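You operate a simulated robot arm through the tools that you are given. There is no shell and no other tool.

The job below is to be done with a simulated robot arm. You get a single attempt, and the scene is never put back.

## Task
Hand-wash the pink sweater in cold or warm water, as its label says.
Fine: fill to LOW, three pumps of soap; lay it on the draining board, ready to rinse; let the water out; taps off.

Only the result counts: the job must be done as asked and must still hold three seconds after the hand-in. Knocking over, shifting, dropping, spilling or breaking anything else fails it.

## Robot
A 6-joint arm with a two-finger gripper, fixed in place. Base frame: the origin is on the floor under the middle of its stand, x ahead of it, y to its left, z up. Lengths are in m, angles in rad, forces in N, time in s.
It reaches about 1.417 m from its shoulder. Its first joint turns from -2.897 to 2.897 rad. Payload 3.43 kg.
The TCP is the grasp point between the finger pads, 0.02 m short of the fingertips. In the tool frame z runs along the fingers and y along their closing line. The gripper opens to 0.19 m; its body begins 0.248 m behind the TCP.
Orientation is told as [roll, pitch, yaw] about the base's x, y, z axes, in that order, counted from this pose: with the fingers straight down and closing along the base's y, the tool's x points along the base's -x, its y along +y and its z along -z.

## Interface
- The arm moves only by the tool send_rows. Its argument "moves" is a list that holds one entry, the list of rows, each a list of 6 numbers: the shift along the base's x, y, z in m, then the turn, a rotation vector about the base's x, y, z in degrees. In form: [[[dx, dy, dz, ax, ay, az], ...]]. A call has 1 to 20 rows; each row shifts and turns the commanded pose from where the row before left it. "fingers" is the finger opening in m, from 0 to 0.19, set as the call begins (left out, the last holds). Each row takes 0.2 s and may step no farther than 0.05 m and 0.15 rad from the row before; otherwise, or with a gripper value out of range, the whole call is refused. Where a pose cannot be reached the arm comes as near as it can. A force on the tool above 90 N (or 10 N above the force at the start of the call, whichever is more), or a blocked arm, ends the call early, and 0.2 s more pass. The fingers move at their own pace (about 0.153 m/s each) and stop on an object; they squeeze with about 37 N. The grip force told is the motor's: it shows also when the fingers shut on nothing. Time passes only in rows, and 0.2 s behind the last, so rows that do not move let the fingers close. The reply holds the time, the measured pose of the TCP, the force on the tool along the base axes, the opening and the grip force, in the units named above and with some noise, with the torque about the TCP (base axes, N m) and any sound that the robot's microphone picked up.
- Cameras (640 x 400 px; columns grow to the right, rows downward): "scene" is fixed at [0.0525, -0.5007, 1.456]; the picture's right is [0.58, -0.82, 0.00], its down [-0.35, -0.25, -0.90] and it looks along [0.74, 0.52, -0.43] (base axes); focal length 344 px, centre (320, 200). "wrist" rides on the gripper at [0.07, -0.008, -0.288] in the tool frame; the picture's right is [0.12, 0.99, 0.00], its down [-0.96, 0.12, -0.25] and it looks along [-0.25, 0.03, 0.97] (tool axes); focal length 261 px, centre (320, 200). There is no depth. A picture from a camera that has moved, and an enlarged one, comes with that camera's place and axes in the base frame and with its lens.
- camera(camera): a new picture of that camera. It takes no simulated time.
- lift_body(by): moves the trunk up (or, below 0, down) by that many m; the arm rides with it, the base frame stays. It gives what a move gives, with no picture.
- inspect(camera, box): a new picture of the part [left, top, right, bottom] of that camera's present view, enlarged. It takes no simulated time.
- finish_job(): hands the job in; it is judged then, once.

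Places have to be worked out from the pictures, the camera data and where the tool is seen. Open the gripper and draw the arm clear of the work before you hand the job in, unless the task says otherwise.

The tools are called after "Emit:" as name(argument=value, ...) on one line, values as JSON. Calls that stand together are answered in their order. send_rows: Moves the arm, as the interface text tells. Its arguments: {"type":"object","properties":{"moves":{"type":"array"},"fingers":{"type":"number"}},"required":["moves"]} The other tools are called the same way: lift_body (by) moves the trunk up or down; camera (camera) takes a picture; inspect (camera, box) takes an enlarged picture of a part of a camera's view; finish_job () hands the job in.

At the start:

```text
time: 0.0
position: [0.5838, -0.0702, 1.292]
tool_rot: [0.001, -0.002, -0.002]
wrist_force: [0.2, 0.2, 0.0]
ft_torque: [0.01, 0.01, 0.03]
opening: 0.1902
finger_force: 0.1
trunk travel left (down, up): [-0.375, 0.065]
```

scene: 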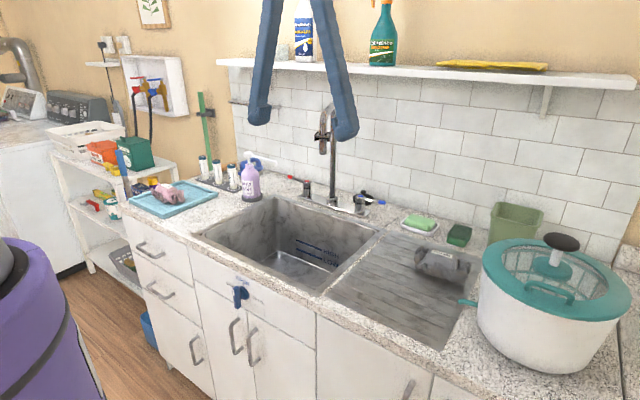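
wrist: 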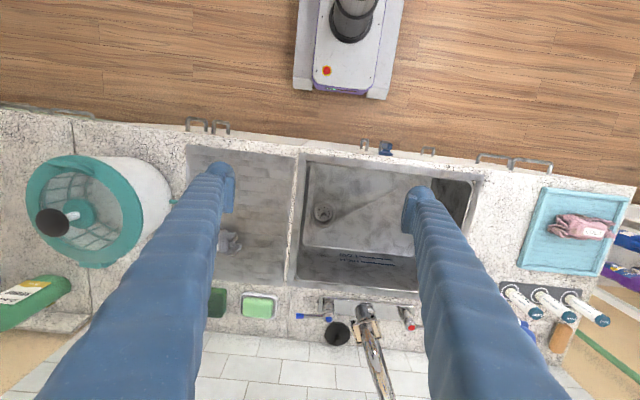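

I start by looking closely at the sink, taps, soap, sweater and the rest of the scene before moving anything.

Emit:
inspect(camera="scene", box=[100, 130, 260, 230])

Emit:
inspect(camera="scene", box=[260, 150, 420, 250])

Emit:
inspect(camera="scene", box=[190, 200, 350, 320])

Emit:
inspect(camera="scene", box=[380, 190, 640, 350])

Emit:
inspect(camera="wrist", box=[280, 140, 480, 380])

Emit:
inspect(camera="wrist", box=[480, 180, 640, 360])

Emit:
inspect(camera="scene", box=[0, 30, 180, 150])

```text
4.00 times, centred on (180, 180) of scene
camera zoom: at [0.0525, -0.5007, 1.456], right [0.58, -0.82, 0.0], down [-0.35, -0.25, -0.9], along [0.74, 0.52, -0.43], focal length 1376 px, centre (880, 280)
```

zoom: 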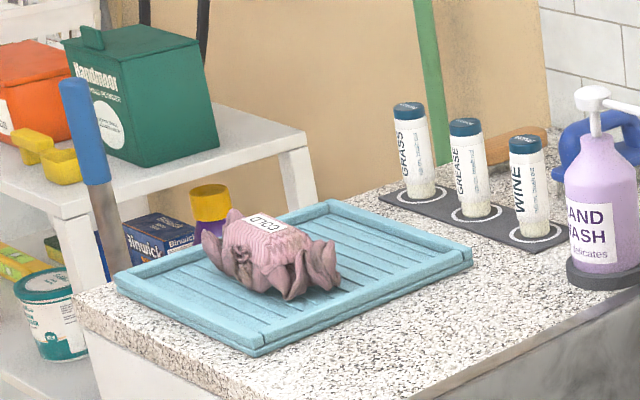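

```text
4.00 times, centred on (340, 200) of scene
camera zoom: at [0.0525, -0.5007, 1.456], right [0.58, -0.82, 0.0], down [-0.35, -0.25, -0.9], along [0.74, 0.52, -0.43], focal length 1376 px, centre (240, 200)
```

zoom: 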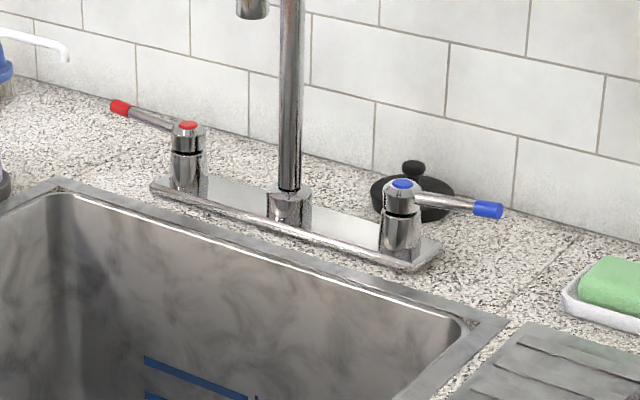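

```text
3.33 times, centred on (270, 260) of scene
camera zoom: at [0.0525, -0.5007, 1.456], right [0.58, -0.82, 0.0], down [-0.35, -0.25, -0.9], along [0.74, 0.52, -0.43], focal length 1147 px, centre (487, 0)
```

zoom: 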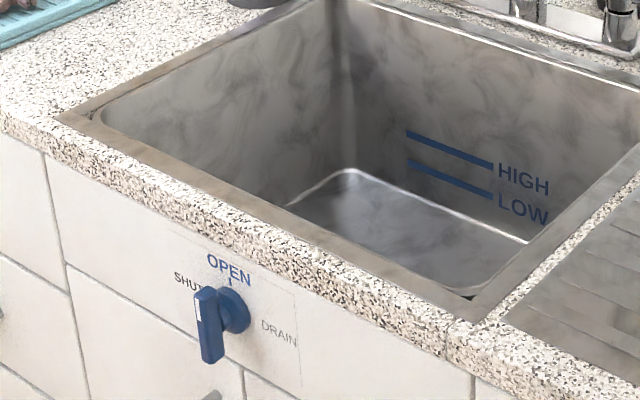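

```text
2.46 times, centred on (510, 270) of scene
camera zoom: at [0.0525, -0.5007, 1.456], right [0.58, -0.82, 0.0], down [-0.35, -0.25, -0.9], along [0.74, 0.52, -0.43], focal length 847 px, centre (-148, 28)
```

zoom: 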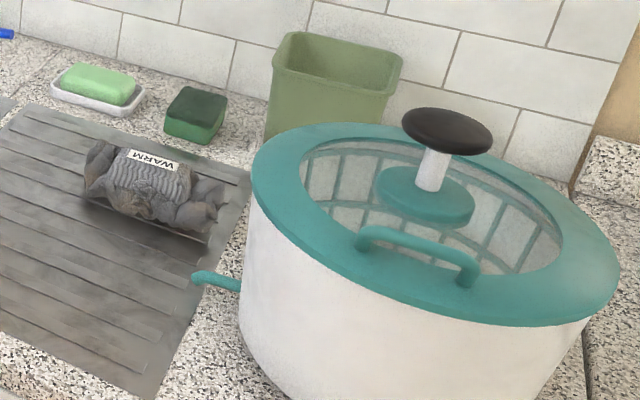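

```text
1.67 times, centred on (380, 260) of wrist
camera zoom: at [0.5132, -0.0788, 1.579], right [-0.12, 0.99, 0.0], down [0.96, 0.12, 0.25], along [0.25, 0.03, -0.97], focal length 434 px, centre (220, 100)
```

zoom: 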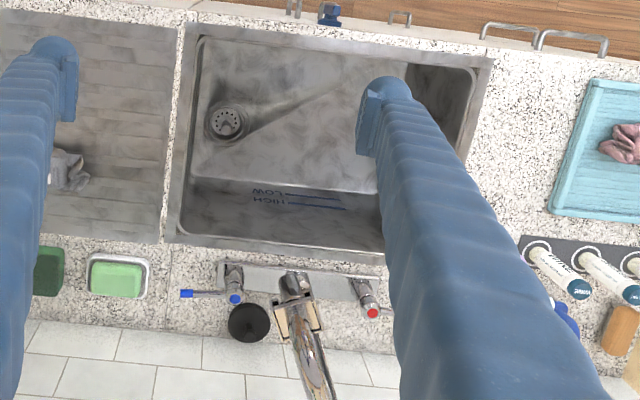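

```text
2.22 times, centred on (560, 270) of wrist
camera zoom: at [0.5132, -0.0788, 1.579], right [-0.12, 0.99, 0.0], down [0.96, 0.12, 0.25], along [0.25, 0.03, -0.97], focal length 579 px, centre (-213, 44)
```

zoom: 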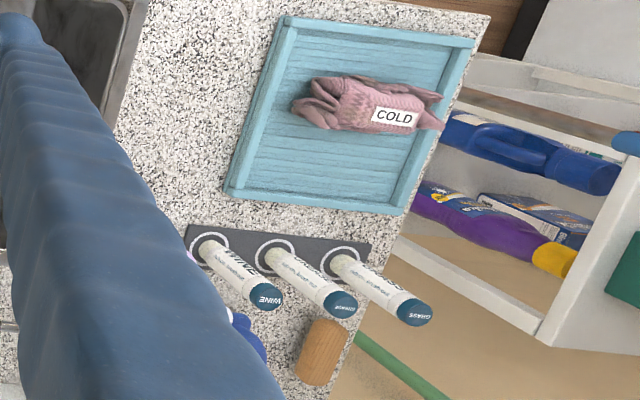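

```text
3.33 times, centred on (90, 90) of scene
camera zoom: at [0.0525, -0.5007, 1.456], right [0.58, -0.82, 0.0], down [-0.35, -0.25, -0.9], along [0.74, 0.52, -0.43], focal length 1147 px, centre (1087, 567)
```

zoom: 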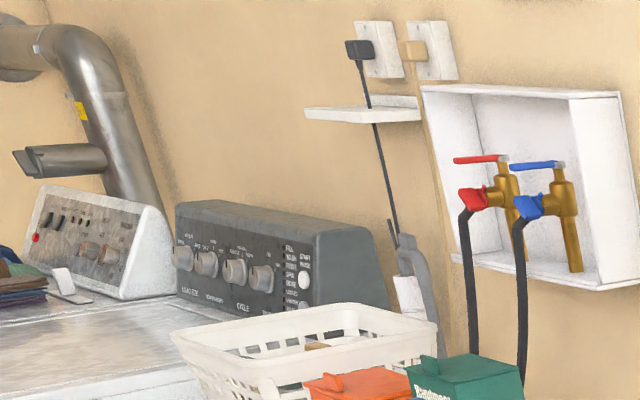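

The pink sweater's label reads COLD, so the blue tap is the one. Next I enlarge the drain knob, the soap bottle and the taps.

Emit:
inspect(camera="scene", box=[215, 265, 295, 325])

Emit:
inspect(camera="scene", box=[220, 140, 290, 210])

Emit:
inspect(camera="scene", box=[280, 160, 400, 220])

Emit:
inspect(camera="wrist", box=[360, 130, 400, 160])

Emit:
inspect(camera="wrist", box=[285, 280, 425, 360])

Emit:
inspect(camera="wrist", box=[290, 160, 430, 290])

Emit:
inspect(camera="scene", box=[280, 90, 360, 200])

```text
6.67 times, centred on (255, 295) of scene
camera zoom: at [0.0525, -0.5007, 1.456], right [0.58, -0.82, 0.0], down [-0.35, -0.25, -0.9], along [0.74, 0.52, -0.43], focal length 2293 px, centre (753, -433)
```

zoom: 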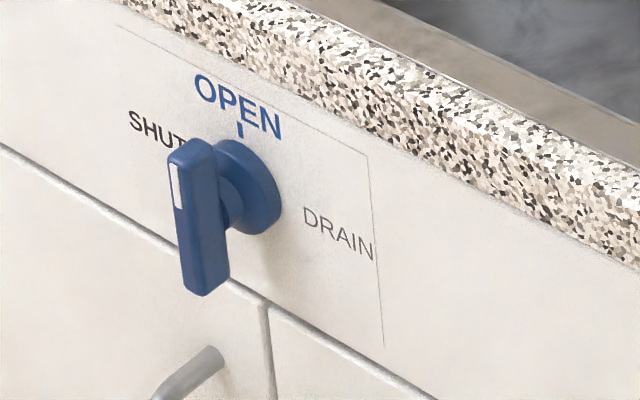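

```text
5.71 times, centred on (255, 175) of scene
camera zoom: at [0.0525, -0.5007, 1.456], right [0.58, -0.82, 0.0], down [-0.35, -0.25, -0.9], along [0.74, 0.52, -0.43], focal length 1966 px, centre (691, 343)
```

zoom: 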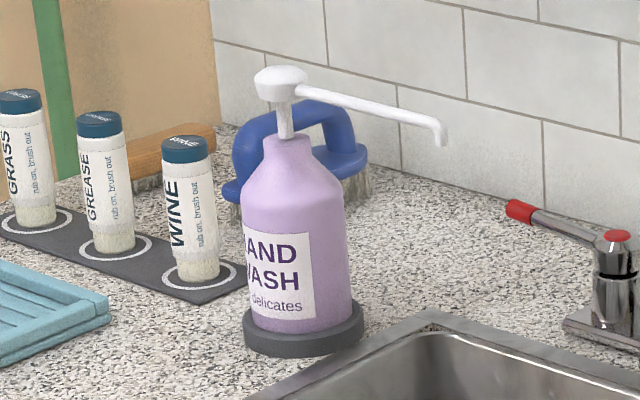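

```text
5.33 times, centred on (340, 190) of scene
camera zoom: at [0.0525, -0.5007, 1.456], right [0.58, -0.82, 0.0], down [-0.35, -0.25, -0.9], along [0.74, 0.52, -0.43], focal length 1834 px, centre (213, 253)
```

zoom: 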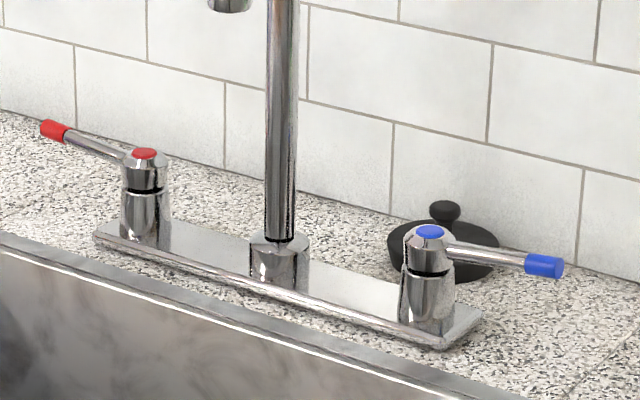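

```text
13.33 times, centred on (380, 145) of wrist
camera zoom: at [0.5132, -0.0788, 1.579], right [-0.12, 0.99, 0.0], down [0.96, 0.12, 0.25], along [0.25, 0.03, -0.97], focal length 3475 px, centre (-480, 933)
```

zoom: 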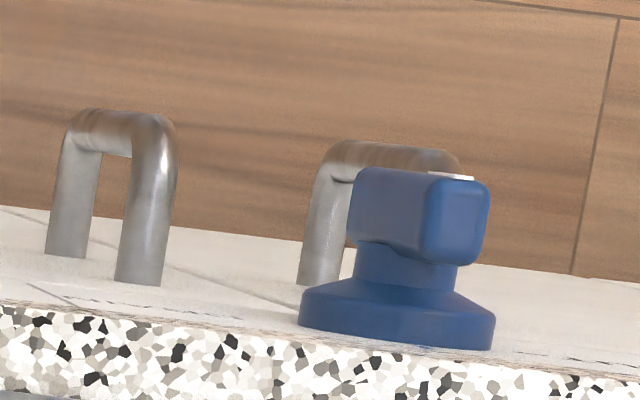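

```text
4.57 times, centred on (355, 320) of wrist
camera zoom: at [0.5132, -0.0788, 1.579], right [-0.12, 0.99, 0.0], down [0.96, 0.12, 0.25], along [0.25, 0.03, -0.97], focal length 1192 px, centre (160, -349)
```

zoom: 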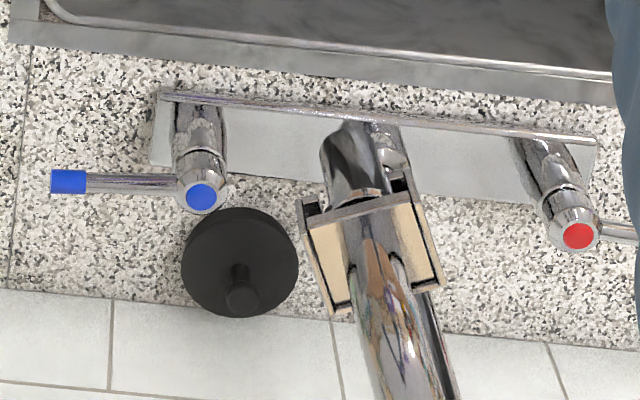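

```text
3.08 times, centred on (360, 225) of wrist
camera zoom: at [0.5132, -0.0788, 1.579], right [-0.12, 0.99, 0.0], down [0.96, 0.12, 0.25], along [0.25, 0.03, -0.97], focal length 802 px, centre (197, 123)
```

zoom: 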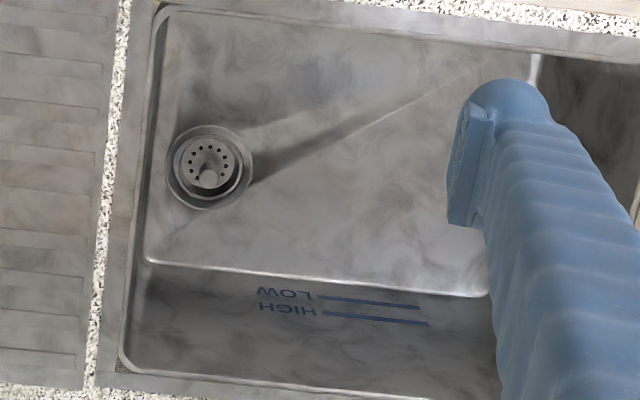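

```text
3.64 times, centred on (320, 145) of scene
camera zoom: at [0.0525, -0.5007, 1.456], right [0.58, -0.82, 0.0], down [-0.35, -0.25, -0.9], along [0.74, 0.52, -0.43], focal length 1251 px, centre (320, 400)
```

zoom: 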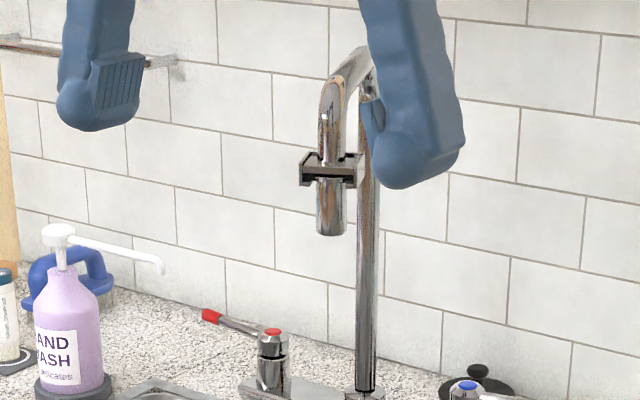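

The knob's white mark is at the OPEN tick, so the drain is open, with SHUT to the left; both taps seem off. I place the knob near (0.55, 0.11, 0.81), and I pitch the gripper forward towards it for a closer look.

Emit:
send_rows(moves=[[[-0.018, 0.017, -0.02, 0, -4, 0], [-0.018, 0.017, -0.02, 0, -4, 0], [-0.018, 0.017, -0.02, 0, -4, 0], [-0.018, 0.017, -0.02, 0, -4, 0], [-0.018, 0.017, -0.02, 0, -4, 0], [-0.018, 0.017, -0.02, 0, -4, 0], [-0.018, 0.017, -0.02, 0, -4, 0], [-0.018, 0.017, -0.02, 0, -4, 0], [-0.018, 0.017, -0.02, 0, -4, 0], [-0.018, 0.017, -0.02, 0, -4, 0]]])

Emit:
camera(camera="wrist")

Emit:
camera(camera="scene")

```text
time: 2.4
position: [0.5878, 0.1242, 1.1908]
tool_rot: [-0.173, -0.564, 0.142]
wrist_force: [-0.2, -0.6, 0.6]
ft_torque: [0.27, -0.04, 0.15]
opening: 0.1901
finger_force: 0.1
out of reach, approached as far as the arm can: row 5, 6, 7, 8, 9, 10
trunk travel left (down, up): [-0.375, 0.065]
stopped in row 10: the arm was blocked; the commanded pose is now the measured one
```

```text
taken
camera wrist: at [0.3723, 0.1333, 1.3925], right [-0.15, 0.97, -0.21], down [0.66, 0.25, 0.7], along [0.73, -0.03, -0.68], focal length 261 px, centre (320, 200)
```

wrist: 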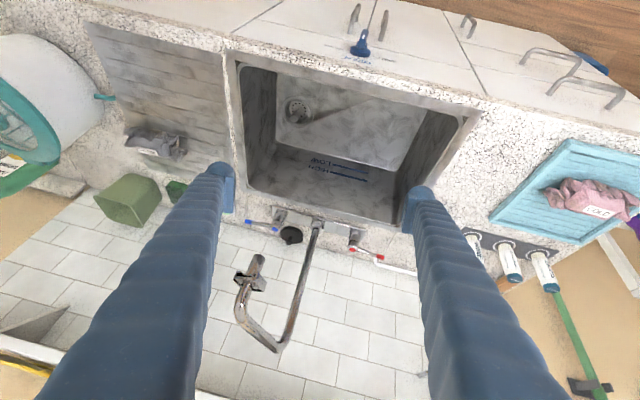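

```text
taken
```

scene: 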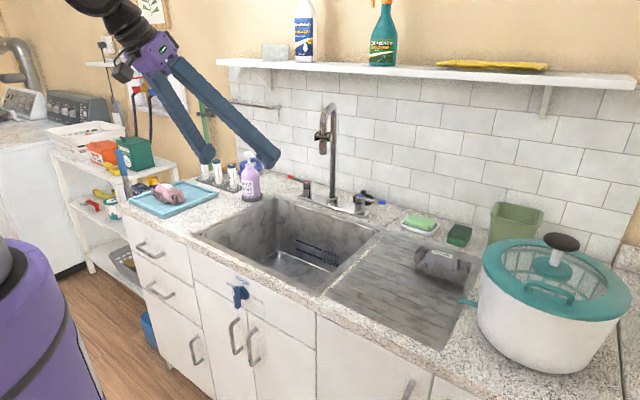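

The tilted pose hit the arm's inner reach limit, but this view still shows the knob and sink. I enlarge a few parts to refine positions before straightening the tool.

Emit:
inspect(camera="wrist", box=[320, 0, 420, 80])

Emit:
inspect(camera="wrist", box=[220, 180, 400, 360])

Emit:
inspect(camera="wrist", box=[440, 120, 640, 320])

Emit:
inspect(camera="scene", box=[60, 0, 290, 200])

Emit:
inspect(camera="wrist", box=[220, 40, 500, 230])

```text
5.00 times, centred on (370, 40) of wrist
camera zoom: at [0.3723, 0.1333, 1.3925], right [-0.15, 0.97, -0.21], down [0.66, 0.25, 0.7], along [0.73, -0.03, -0.68], focal length 1303 px, centre (70, 1000)
```

zoom: 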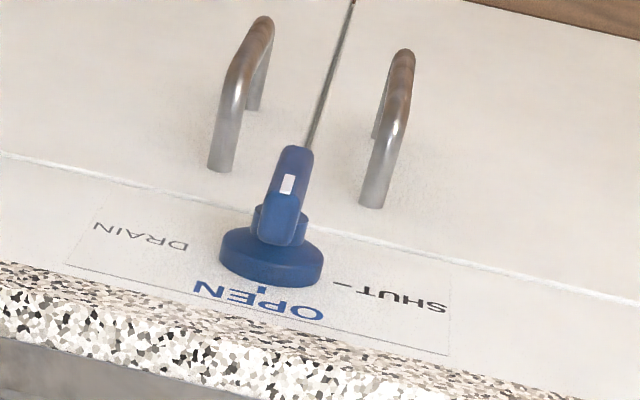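

```text
2.22 times, centred on (310, 270) of wrist
camera zoom: at [0.3723, 0.1333, 1.3925], right [-0.15, 0.97, -0.21], down [0.66, 0.25, 0.7], along [0.73, -0.03, -0.68], focal length 579 px, centre (342, 44)
```

zoom: 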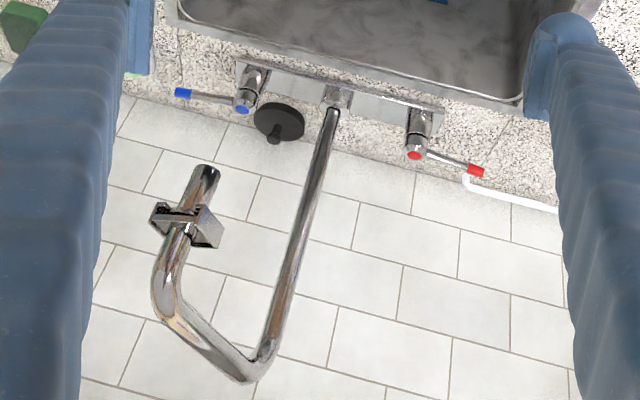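

```text
2.00 times, centred on (540, 220) of wrist
camera zoom: at [0.3723, 0.1333, 1.3925], right [-0.15, 0.97, -0.21], down [0.66, 0.25, 0.7], along [0.73, -0.03, -0.68], focal length 521 px, centre (-120, 160)
```

zoom: 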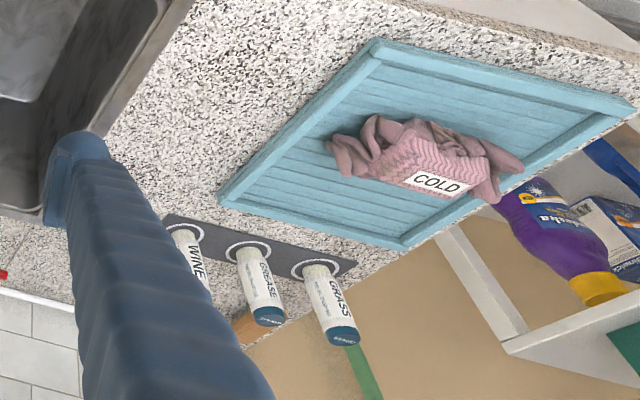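

```text
2.00 times, centred on (175, 100) of scene
camera zoom: at [0.0525, -0.5007, 1.456], right [0.58, -0.82, 0.0], down [-0.35, -0.25, -0.9], along [0.74, 0.52, -0.43], focal length 688 px, centre (610, 400)
```

zoom: 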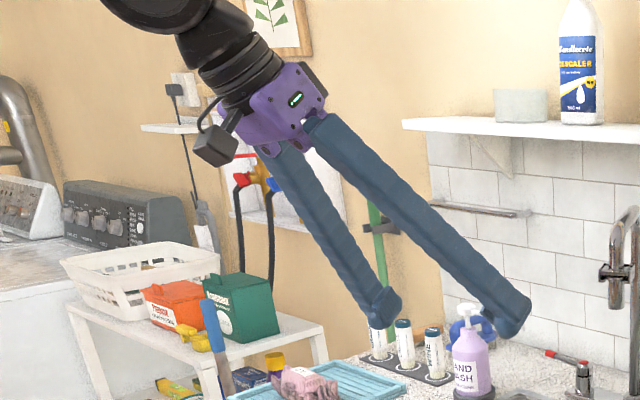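

```text
2.11 times, centred on (360, 135) of wrist
camera zoom: at [0.3723, 0.1333, 1.3925], right [-0.15, 0.97, -0.21], down [0.66, 0.25, 0.7], along [0.73, -0.03, -0.68], focal length 549 px, centre (236, 337)
```

zoom: 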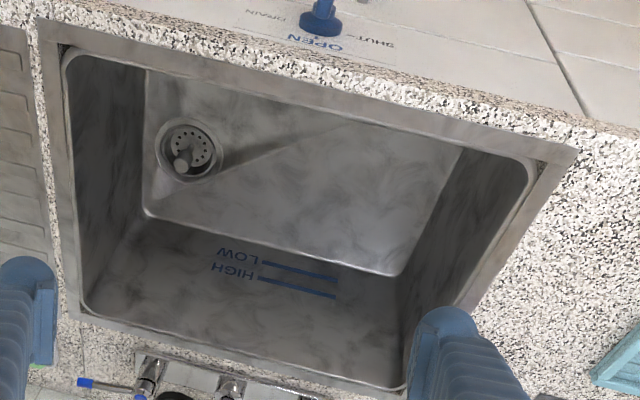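

The knob bar is vertical with its mark at OPEN, about x 0.52, y 0.115, z 0.77–0.845, and SHUT lies on its +y side. I straighten the tool, close the fingers and go to a spot above and to the right of the knob.

Emit:
send_rows(moves=[[[0, 0, 0, 0, 0, -8.1], [0, -0.01, 0, 0, 8.08, 0], [0, -0.01, 0, 0, 8.08, 0], [0, -0.01, 0, 0, 8.08, 0], [0, -0.01, 0, 0, 8.08, 0], [0, -0.01, 0, 4.96, 0, 0], [0, -0.01, 0, 4.96, 0, 0], [-0.018, -0.006, -0.03, 0, 0, 0], [-0.018, -0.006, -0.03, 0, 0, 0], [-0.018, -0.006, -0.03, 0, 0, 0], [-0.018, -0.006, -0.03, 0, 0, 0]]], fingers=0)

Emit:
camera(camera="wrist")

Emit:
camera(camera="scene")

```text
time: 4.8
position: [0.518, 0.0421, 1.0675]
tool_rot: [0.002, 0.004, 0.001]
wrist_force: [0.6, -0.6, 0.1]
ft_torque: [-0.02, 0.05, -0.02]
opening: 0.0002
finger_force: 34.8
trunk travel left (down, up): [-0.375, 0.065]
```

```text
taken
camera wrist: at [0.4479, 0.0325, 1.3548], right [-0.12, 0.99, 0.0], down [0.96, 0.12, 0.25], along [0.24, 0.03, -0.97], focal length 261 px, centre (320, 200)
```

wrist: 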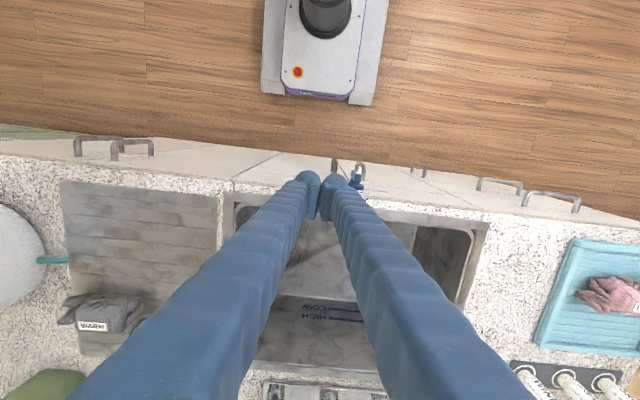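

```text
taken
```

scene: 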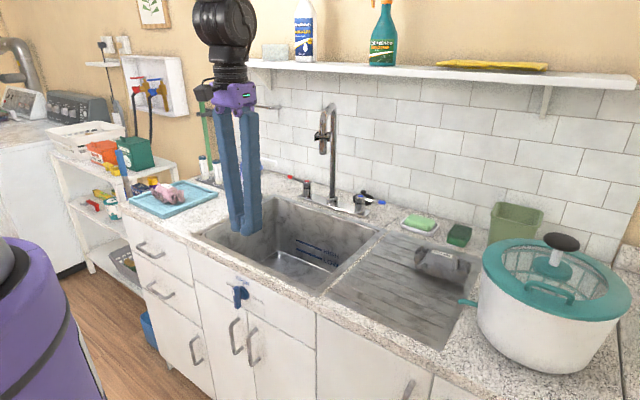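

The tool is vertical and closed at (0.518, 0.042, 1.068). I enlarge both views to measure the fingertip width and where it sits relative to the knob.

Emit:
inspect(camera="wrist", box=[270, 140, 400, 230])

Emit:
inspect(camera="scene", box=[190, 80, 310, 320])

```text
4.44 times, centred on (335, 185) of wrist
camera zoom: at [0.4479, 0.0325, 1.3548], right [-0.12, 0.99, 0.0], down [0.96, 0.12, 0.25], along [0.24, 0.03, -0.97], focal length 1158 px, centre (253, 267)
```

zoom: 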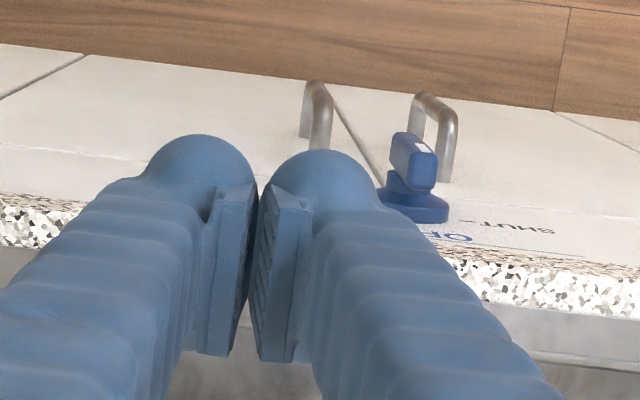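

```text
1.67 times, centred on (250, 200) of scene
camera zoom: at [0.0525, -0.5007, 1.456], right [0.58, -0.82, 0.0], down [-0.35, -0.25, -0.9], along [0.74, 0.52, -0.43], focal length 573 px, centre (437, 200)
```

zoom: 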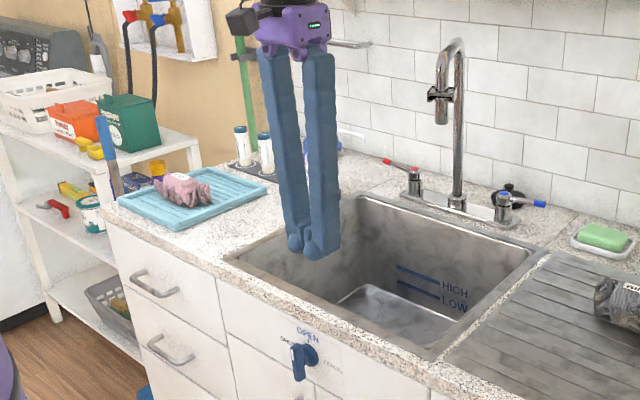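

The closed fingertips are about 0.06 m wide and the bar's top end reads at y≈0.113, x≈0.518. I descend just to the right of the bar's upper half.

Emit:
send_rows(moves=[[[0, 0.002, -0.036, 0, 0, 0], [0, 0.002, -0.036, 0, 0, 0], [0, 0.002, -0.036, 0, 0, 0], [0, 0.002, -0.036, 0, 0, 0], [0, 0.002, -0.036, 0, 0, 0], [0, 0.002, -0.036, 0, 0, 0]]])

Emit:
inspect(camera="wrist", box=[260, 140, 440, 260])

Emit:
inspect(camera="scene", box=[170, 220, 310, 330])

```text
time: 6.2
position: [0.5181, 0.0548, 0.8528]
tool_rot: [0.004, 0.001, 0.001]
wrist_force: [1.1, 0.4, -0.2]
ft_torque: [-0.04, 0.09, -0.01]
opening: 0.0001
finger_force: 34.6
trunk travel left (down, up): [-0.375, 0.065]
```

```text
3.33 times, centred on (350, 200) of wrist
camera zoom: at [0.4477, 0.0447, 1.1392], right [-0.12, 0.99, 0.0], down [0.96, 0.12, 0.25], along [0.24, 0.03, -0.97], focal length 869 px, centre (220, 200)
```

zoom: 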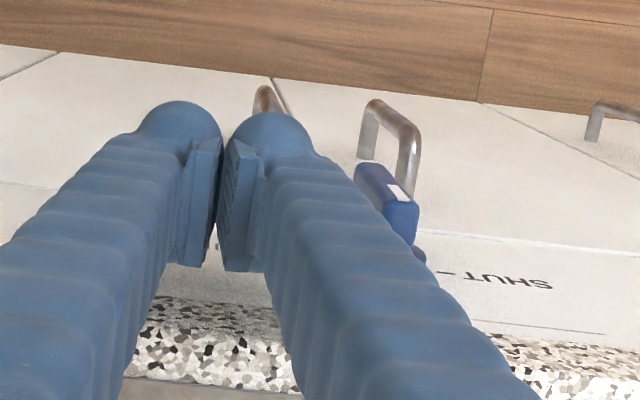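

```text
3.64 times, centred on (240, 275) of scene
camera zoom: at [0.0525, -0.5007, 1.456], right [0.58, -0.82, 0.0], down [-0.35, -0.25, -0.9], along [0.74, 0.52, -0.43], focal length 1251 px, centre (611, -73)
```

zoom: 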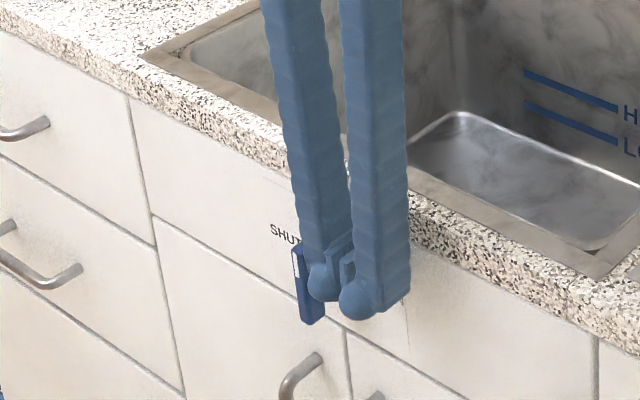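

The fingertip is level with the bar's upper half and just right of it. I push along an arc to the left and then slightly down, turning the pointer towards SHUT.

Emit:
send_rows(moves=[[[-0.003, 0.01, 0, 0, 0, 0], [0, 0.01, 0, 0, 0, 0], [0, 0.007, 0.001, 0, 0, 0], [0, 0.007, -0.001, 0, 0, 0], [0, 0.006, -0.003, 0, 0, 0], [0, 0.006, -0.004, 0, 0, 0], [0, 0.005, -0.005, 0, 0, 0]]])

Emit:
inspect(camera="wrist", box=[260, 140, 440, 260])

Emit:
inspect(camera="scene", box=[170, 220, 310, 330])

```text
time: 7.7
position: [0.5148, 0.1039, 0.8491]
tool_rot: [0.001, -0.006, 0.004]
wrist_force: [-12.3, 11.8, 53.3]
ft_torque: [1.34, -0.18, 0.42]
opening: 0.0
finger_force: 34.2
trunk travel left (down, up): [-0.375, 0.065]
stopped in row 7: the force on the tool passed its limit at 100 N (the readings are from after the stop); the commanded pose is now the measured one
```

```text
3.33 times, centred on (350, 200) of wrist
camera zoom: at [0.4427, 0.0935, 1.1361], right [-0.12, 0.99, 0.0], down [0.96, 0.12, 0.25], along [0.25, 0.03, -0.97], focal length 869 px, centre (220, 200)
```

zoom: 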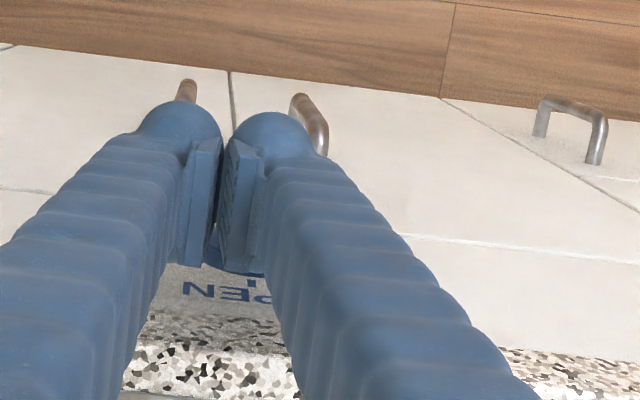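

```text
3.64 times, centred on (240, 275) of scene
camera zoom: at [0.0525, -0.5007, 1.456], right [0.58, -0.82, 0.0], down [-0.35, -0.25, -0.9], along [0.74, 0.52, -0.43], focal length 1251 px, centre (611, -73)
```

zoom: 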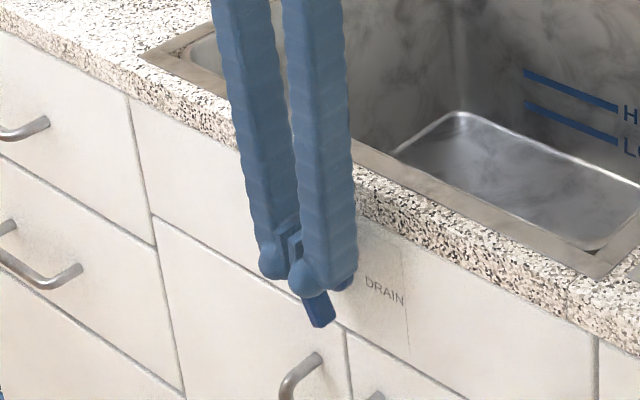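

The push stopped at the force limit with the tool pressing down on something. I back up and look at how far the knob turned.

Emit:
send_rows(moves=[[[0, -0.005, 0.01, 0, 0, 0], [0, -0.01, 0.03, 0, 0, 0], [0, -0.01, 0.04, 0, 0, 0], [0, -0.02, 0.04, 0, 0, 0]]])

Emit:
inspect(camera="wrist", box=[270, 130, 450, 250])

Emit:
inspect(camera="scene", box=[210, 260, 290, 320])

```text
time: 8.7
position: [0.5164, 0.0579, 0.9669]
tool_rot: [0.001, -0.002, 0.003]
wrist_force: [0.1, 0.5, 0.4]
ft_torque: [0.02, -0.08, 0.01]
opening: 0.0
finger_force: 34.3
trunk travel left (down, up): [-0.375, 0.065]
```

```text
3.33 times, centred on (360, 190) of wrist
camera zoom: at [0.4445, 0.0474, 1.254], right [-0.12, 0.99, 0.0], down [0.96, 0.12, 0.25], along [0.25, 0.03, -0.97], focal length 869 px, centre (187, 233)
```

zoom: 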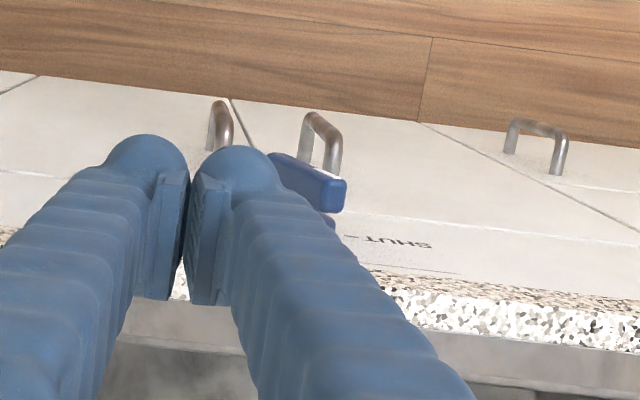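

```text
6.67 times, centred on (250, 290) of scene
camera zoom: at [0.0525, -0.5007, 1.456], right [0.58, -0.82, 0.0], down [-0.35, -0.25, -0.9], along [0.74, 0.52, -0.43], focal length 2293 px, centre (787, -400)
```

zoom: 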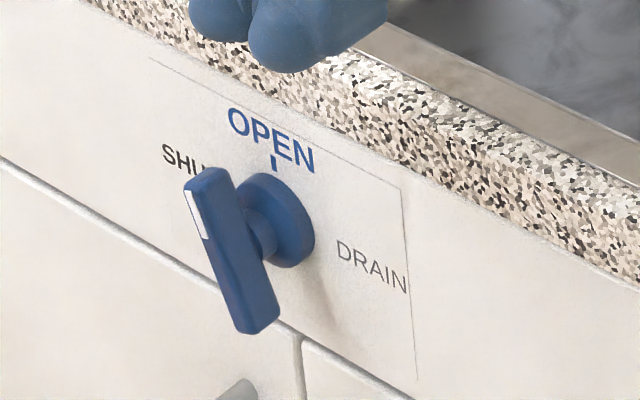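

The bar has turned roughly 20° towards SHUT and my tip had slid onto its end face. I come down lower on its right side this time, so the push meets the bar's flank nearer the hub.

Emit:
send_rows(moves=[[[0, -0.003, -0.044, 0, 0, 0], [0, -0.003, -0.045, 0, 0, 0], [0, -0.002, -0.045, 0, 0, 0], [0, 0.01, 0, 0, 0, 0], [0, 0.01, 0.001, 0, 0, 0], [0, 0.008, 0.001, 0, 0, 0], [0, 0.006, 0.001, 0, 0, 0], [0, 0.006, 0.002, 0, 0, 0]]])

Emit:
inspect(camera="scene", box=[190, 240, 290, 320])

Emit:
inspect(camera="wrist", box=[270, 130, 450, 250])

```text
time: 10.5
position: [0.5179, 0.0904, 0.8369]
tool_rot: [0.001, -0.004, 0.0]
wrist_force: [0.1, -0.1, -0.8]
ft_torque: [-0.03, 0.01, 0.02]
opening: 0.0004
finger_force: 33.6
trunk travel left (down, up): [-0.375, 0.065]
```

```text
5.00 times, centred on (240, 280) of scene
camera zoom: at [0.0525, -0.5007, 1.456], right [0.58, -0.82, 0.0], down [-0.35, -0.25, -0.9], along [0.74, 0.52, -0.43], focal length 1720 px, centre (720, -200)
```

zoom: 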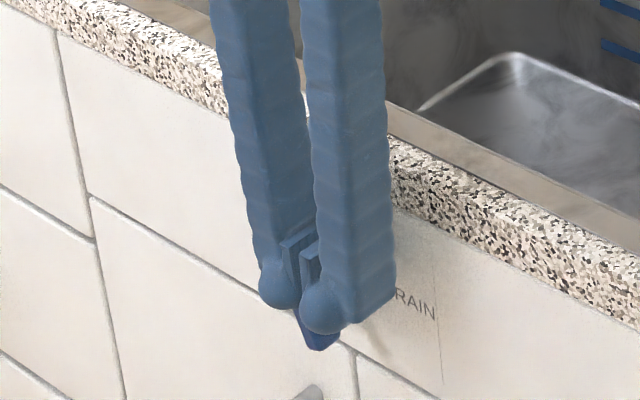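

```text
3.33 times, centred on (360, 190) of wrist
camera zoom: at [0.4456, 0.0803, 1.1245], right [-0.12, 0.99, 0.0], down [0.96, 0.12, 0.25], along [0.25, 0.03, -0.97], focal length 869 px, centre (187, 233)
```

zoom: 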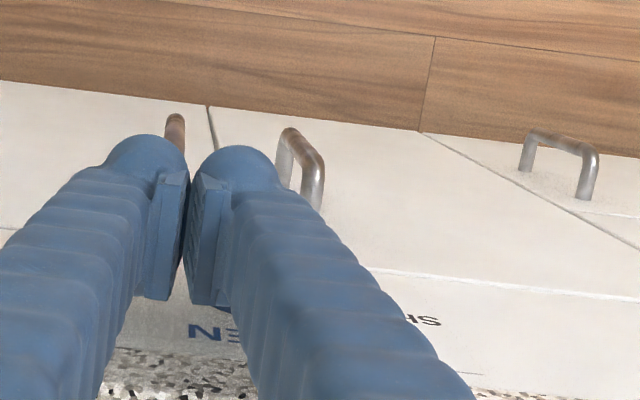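

No resistance yet, and the bar is hidden behind the fingers. I continue the arc in small steps.

Emit:
send_rows(moves=[[[0, 0.006, 0.002, 0, 0, 0], [0, 0.005, 0, 0, 0, 0], [0, 0.005, -0.001, 0, 0, 0], [0, 0.005, -0.002, 0, 0, 0]]])

Emit:
inspect(camera="scene", box=[190, 240, 290, 320])

Emit:
inspect(camera="wrist", box=[270, 130, 450, 250])

```text
time: 11.5
position: [0.5178, 0.1115, 0.836]
tool_rot: [0.001, -0.005, 0.003]
wrist_force: [0.1, -0.2, 0.5]
ft_torque: [-0.02, -0.02, 0.0]
opening: 0.0
finger_force: 34.6
trunk travel left (down, up): [-0.375, 0.065]
```

```text
5.00 times, centred on (240, 280) of scene
camera zoom: at [0.0525, -0.5007, 1.456], right [0.58, -0.82, 0.0], down [-0.35, -0.25, -0.9], along [0.74, 0.52, -0.43], focal length 1720 px, centre (720, -200)
```

zoom: 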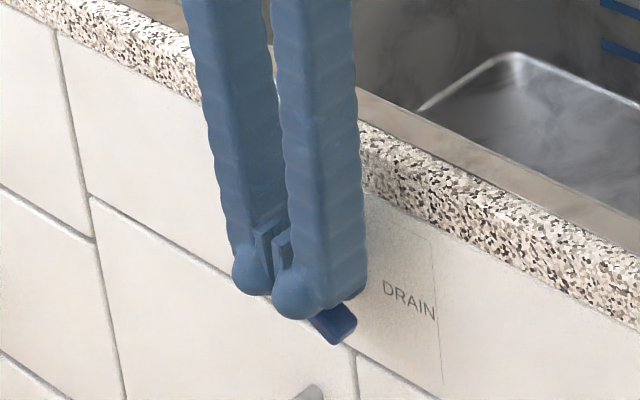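

```text
3.33 times, centred on (360, 190) of wrist
camera zoom: at [0.4455, 0.1014, 1.1232], right [-0.12, 0.99, 0.0], down [0.96, 0.12, 0.25], along [0.25, 0.03, -0.97], focal length 869 px, centre (187, 233)
```

zoom: 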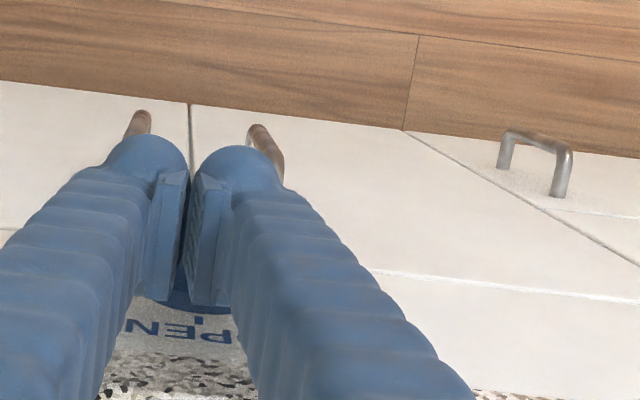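

The tail is swinging up to the right, so the knob is turning with almost no force. I continue left and press gently down to bring the bar fully horizontal.

Emit:
send_rows(moves=[[[0, 0.006, -0.001, 0, 0, 0], [0, 0.006, -0.001, 0, 0, 0], [0, 0.006, -0.001, 0, 0, 0], [0, 0.006, -0.001, 0, 0, 0], [0, 0, -0.002, 0, 0, 0]]])

Emit:
inspect(camera="scene", box=[190, 240, 290, 320])

Emit:
inspect(camera="wrist", box=[270, 130, 450, 250])

```text
time: 12.7
position: [0.5131, 0.1351, 0.8332]
tool_rot: [0.001, -0.003, 0.003]
wrist_force: [-20.2, -0.5, 56.2]
ft_torque: [-0.85, -0.67, -0.18]
opening: 0.0
finger_force: 34.1
trunk travel left (down, up): [-0.375, 0.065]
```

```text
5.00 times, centred on (240, 280) of scene
camera zoom: at [0.0525, -0.5007, 1.456], right [0.58, -0.82, 0.0], down [-0.35, -0.25, -0.9], along [0.74, 0.52, -0.43], focal length 1720 px, centre (720, -200)
```

zoom: 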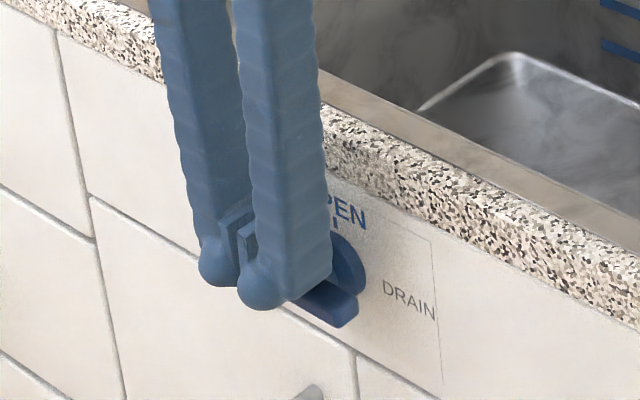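

```text
3.33 times, centred on (360, 190) of wrist
camera zoom: at [0.4416, 0.1251, 1.1199], right [-0.12, 0.99, 0.0], down [0.96, 0.12, 0.25], along [0.25, 0.03, -0.97], focal length 869 px, centre (187, 233)
```

zoom: 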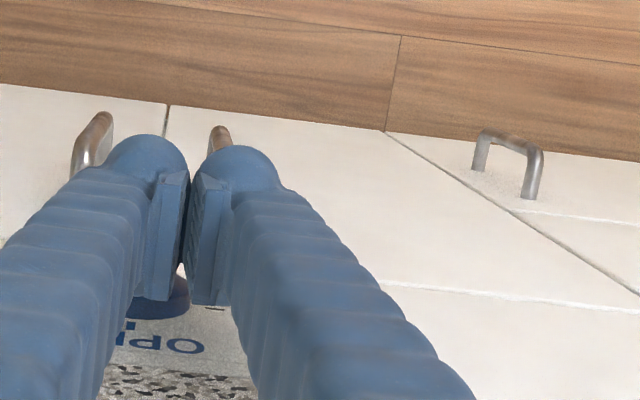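

There is 56 N against the bar, so it is probably against its stop. I lift off and check the knob.

Emit:
send_rows(moves=[[[0, 0, 0.01, 0, 0, 0], [0, 0, 0.04, 0, 0, 0], [-0.01, 0, 0.045, 0, 0, 0], [-0.01, -0.02, 0.045, 0, 0, 0]]])

Emit:
inspect(camera="scene", box=[210, 260, 290, 320])

Emit:
inspect(camera="wrist", box=[270, 130, 450, 250])

```text
refused: row 4 steps farther than a row can; nothing moved
```

```text
6.67 times, centred on (250, 290) of scene
camera zoom: at [0.0525, -0.5007, 1.456], right [0.58, -0.82, 0.0], down [-0.35, -0.25, -0.9], along [0.74, 0.52, -0.43], focal length 2293 px, centre (787, -400)
```

zoom: 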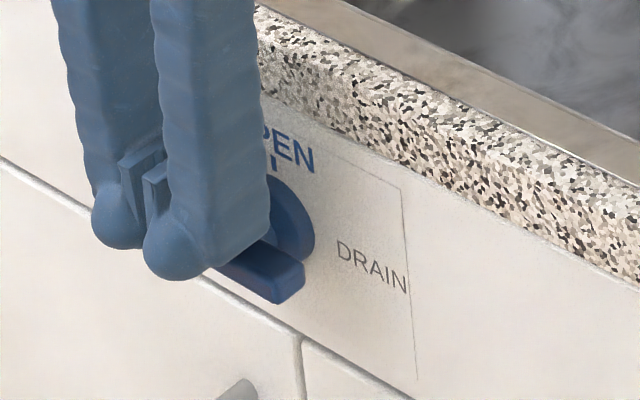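

```text
3.33 times, centred on (360, 190) of wrist
camera zoom: at [0.4416, 0.1251, 1.1199], right [-0.12, 0.99, 0.0], down [0.96, 0.12, 0.25], along [0.25, 0.03, -0.97], focal length 869 px, centre (187, 233)
```

zoom: 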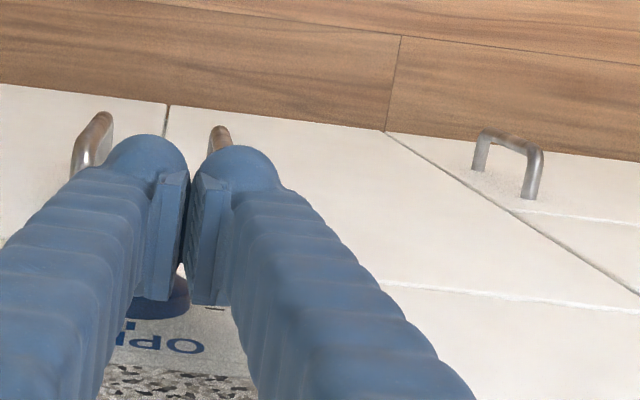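

That last lift was refused because one row was a hair too long. I resend it with shorter steps, then check the knob.

Emit:
send_rows(moves=[[[0, 0, 0.01, 0, 0, 0], [0, 0, 0.04, 0, 0, 0], [-0.01, 0, 0.04, 0, 0, 0], [0, -0.02, 0.04, 0, 0, 0], [0, -0.03, 0.03, 0, 0, 0]]])

Emit:
inspect(camera="scene", box=[210, 260, 290, 320])

Emit:
inspect(camera="wrist", box=[270, 130, 450, 250])

```text
time: 13.9
position: [0.5071, 0.084, 0.9917]
tool_rot: [0.003, -0.005, 0.002]
wrist_force: [0.1, 0.3, 0.5]
ft_torque: [0.07, -0.04, 0.01]
opening: 0.0
finger_force: 34.6
trunk travel left (down, up): [-0.375, 0.065]
```

```text
6.67 times, centred on (250, 290) of scene
camera zoom: at [0.0525, -0.5007, 1.456], right [0.58, -0.82, 0.0], down [-0.35, -0.25, -0.9], along [0.74, 0.52, -0.43], focal length 2293 px, centre (787, -400)
```

zoom: 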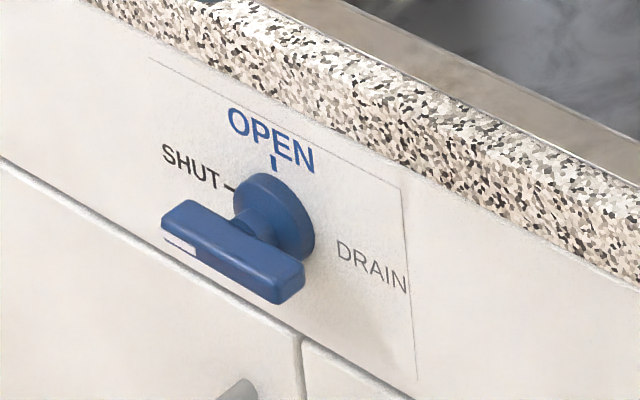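

```text
3.33 times, centred on (360, 190) of wrist
camera zoom: at [0.4356, 0.0743, 1.2785], right [-0.12, 0.99, 0.0], down [0.96, 0.12, 0.25], along [0.25, 0.03, -0.97], focal length 869 px, centre (187, 233)
```

zoom: 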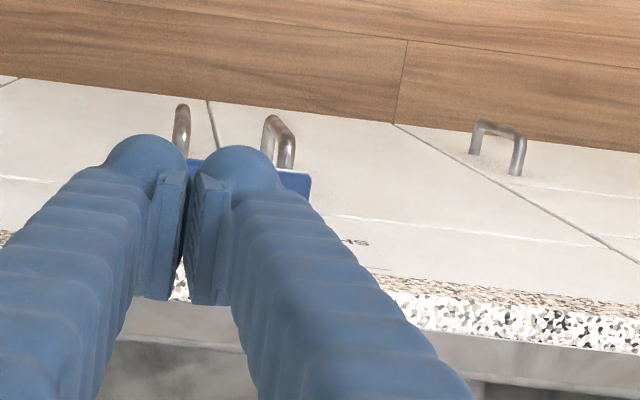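

The knob now points at the SHUT tick. Next is the cold (blue) tap, whose lever I place from about (1.03, 0.01) to (1.02, -0.075) at z≈0.945. I lift away, tilt forward to stay below the shelf, and come in from the right of the spout.

Emit:
send_rows(moves=[[[0, -0.02, 0.04, 0, 0, 0], [0, -0.02, 0.04, 0, 0, 0], [0.03, -0.02, 0.02, 0, 0, 0], [0.03, -0.02, 0.01, 0, -8, 0], [0.03, -0.02, 0.01, 0, -8, 0], [0.03, -0.02, 0.01, 0, -8, 0], [0.03, -0.02, 0, 0, -8, 0], [0.03, -0.02, 0, 0, -8, 0], [0.03, -0.02, 0, 0, 0, 7], [0.03, -0.02, 0, 0, 0, 7], [0.01, -0.01, 0, 0, 0, 7]]])

Emit:
camera(camera="wrist")

Emit:
camera(camera="scene")

```text
time: 16.3
position: [0.7464, -0.1289, 1.1167]
tool_rot: [-0.023, -0.653, 0.371]
wrist_force: [0.3, -0.3, -0.1]
ft_torque: [0.03, 0.0, 0.01]
opening: 0.0001
finger_force: 34.4
out of reach, approached as far as the arm can: row 6
trunk travel left (down, up): [-0.375, 0.065]
```

```text
taken
camera wrist: at [0.5325, -0.2144, 1.3017], right [-0.43, 0.9, -0.09], down [0.53, 0.34, 0.78], along [0.73, 0.29, -0.62], focal length 261 px, centre (320, 200)
```

wrist: 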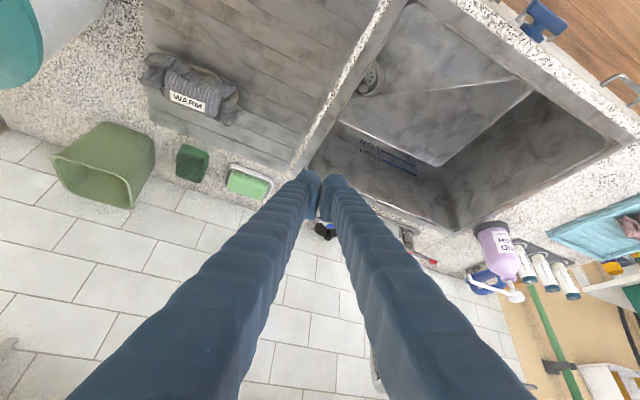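

```text
taken
```

scene: 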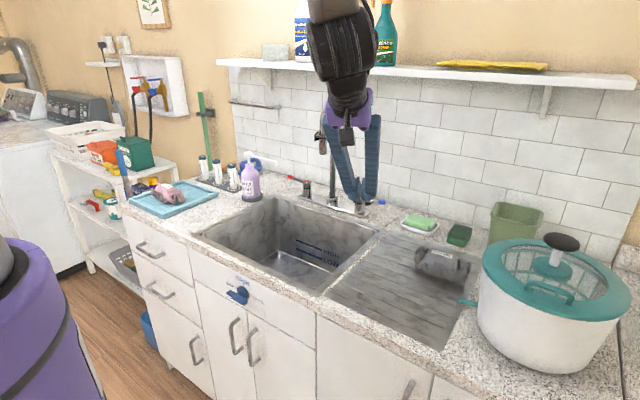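

The tilt was reached and the hand is well right of the spout. I advance to just short of the cold lever and look again.

Emit:
send_rows(moves=[[[0.04, -0.005, -0.005, 0, 0, 0], [0.04, -0.005, -0.005, 0, 0, 0], [0.04, -0.005, -0.005, 0, 0, 0], [0.04, 0, -0.005, 0, 0, 0], [0.04, 0, 0, 0, 0, 0], [0.04, 0, 0, 0, 0, 0]]])

Emit:
camera(camera="wrist")

Emit:
inspect(camera="scene", box=[270, 0, 510, 230])

```text
time: 17.7
position: [0.9903, -0.1421, 1.0952]
tool_rot: [-0.024, -0.65, 0.373]
wrist_force: [0.1, -0.6, -0.5]
ft_torque: [-0.02, 0.01, 0.0]
opening: 0.0
finger_force: 33.9
trunk travel left (down, up): [-0.375, 0.065]
```

```text
taken
camera wrist: at [0.7751, -0.2284, 1.2812], right [-0.43, 0.9, -0.09], down [0.53, 0.34, 0.78], along [0.73, 0.29, -0.62], focal length 261 px, centre (320, 200)
```

wrist: 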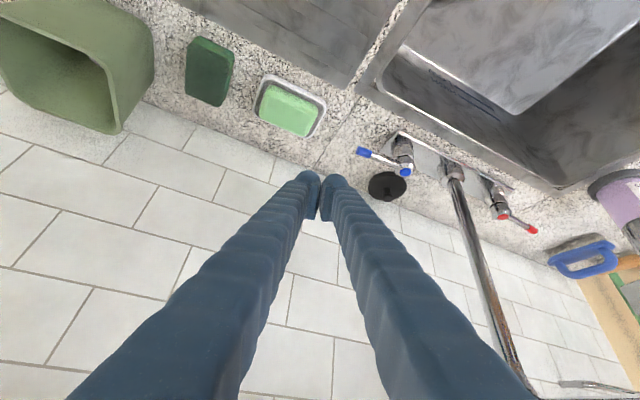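

```text
1.74 times, centred on (390, 115) of scene
camera zoom: at [0.0525, -0.5007, 1.456], right [0.58, -0.82, 0.0], down [-0.35, -0.25, -0.9], along [0.74, 0.52, -0.43], focal length 598 px, centre (198, 348)
```

zoom: 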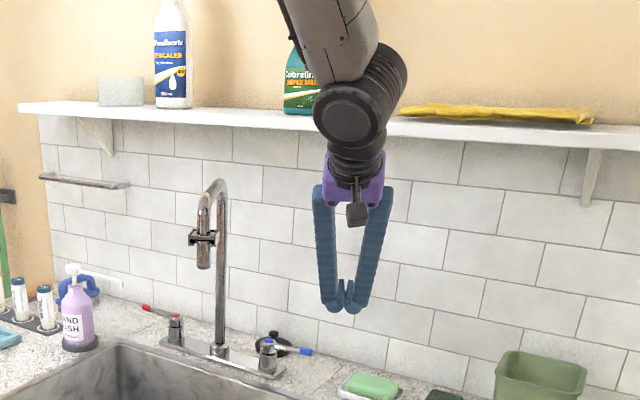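

The cold tap and lever are in clear view. I enlarge it to fix the lever's position.

Emit:
inspect(camera="wrist", box=[330, 110, 450, 220])

Emit:
inspect(camera="scene", box=[330, 110, 450, 220])

```text
3.64 times, centred on (390, 165) of wrist
camera zoom: at [0.7751, -0.2284, 1.2812], right [-0.43, 0.9, -0.09], down [0.53, 0.34, 0.78], along [0.73, 0.29, -0.62], focal length 948 px, centre (66, 327)
```

zoom: 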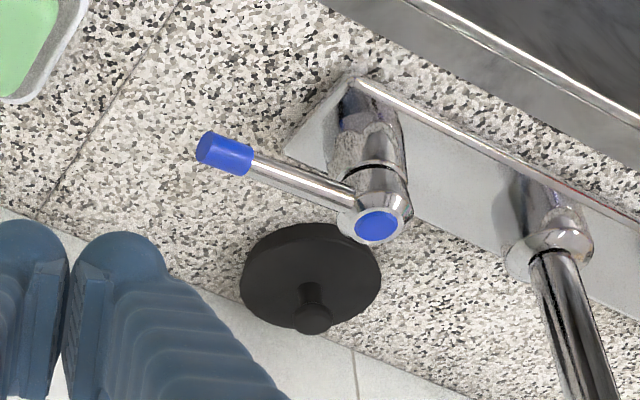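

```text
3.64 times, centred on (390, 165) of scene
camera zoom: at [0.0525, -0.5007, 1.456], right [0.58, -0.82, 0.0], down [-0.35, -0.25, -0.9], along [0.74, 0.52, -0.43], focal length 1251 px, centre (66, 327)
```

zoom: 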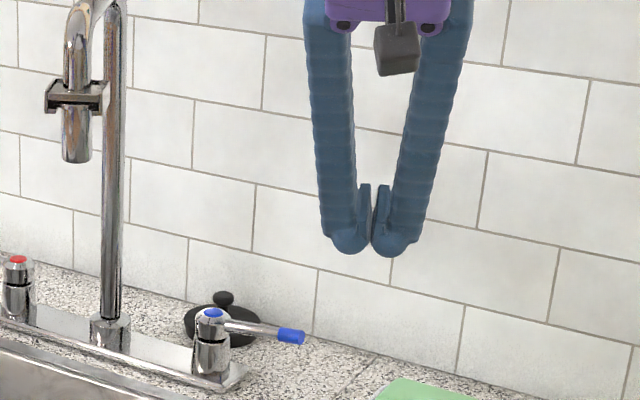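

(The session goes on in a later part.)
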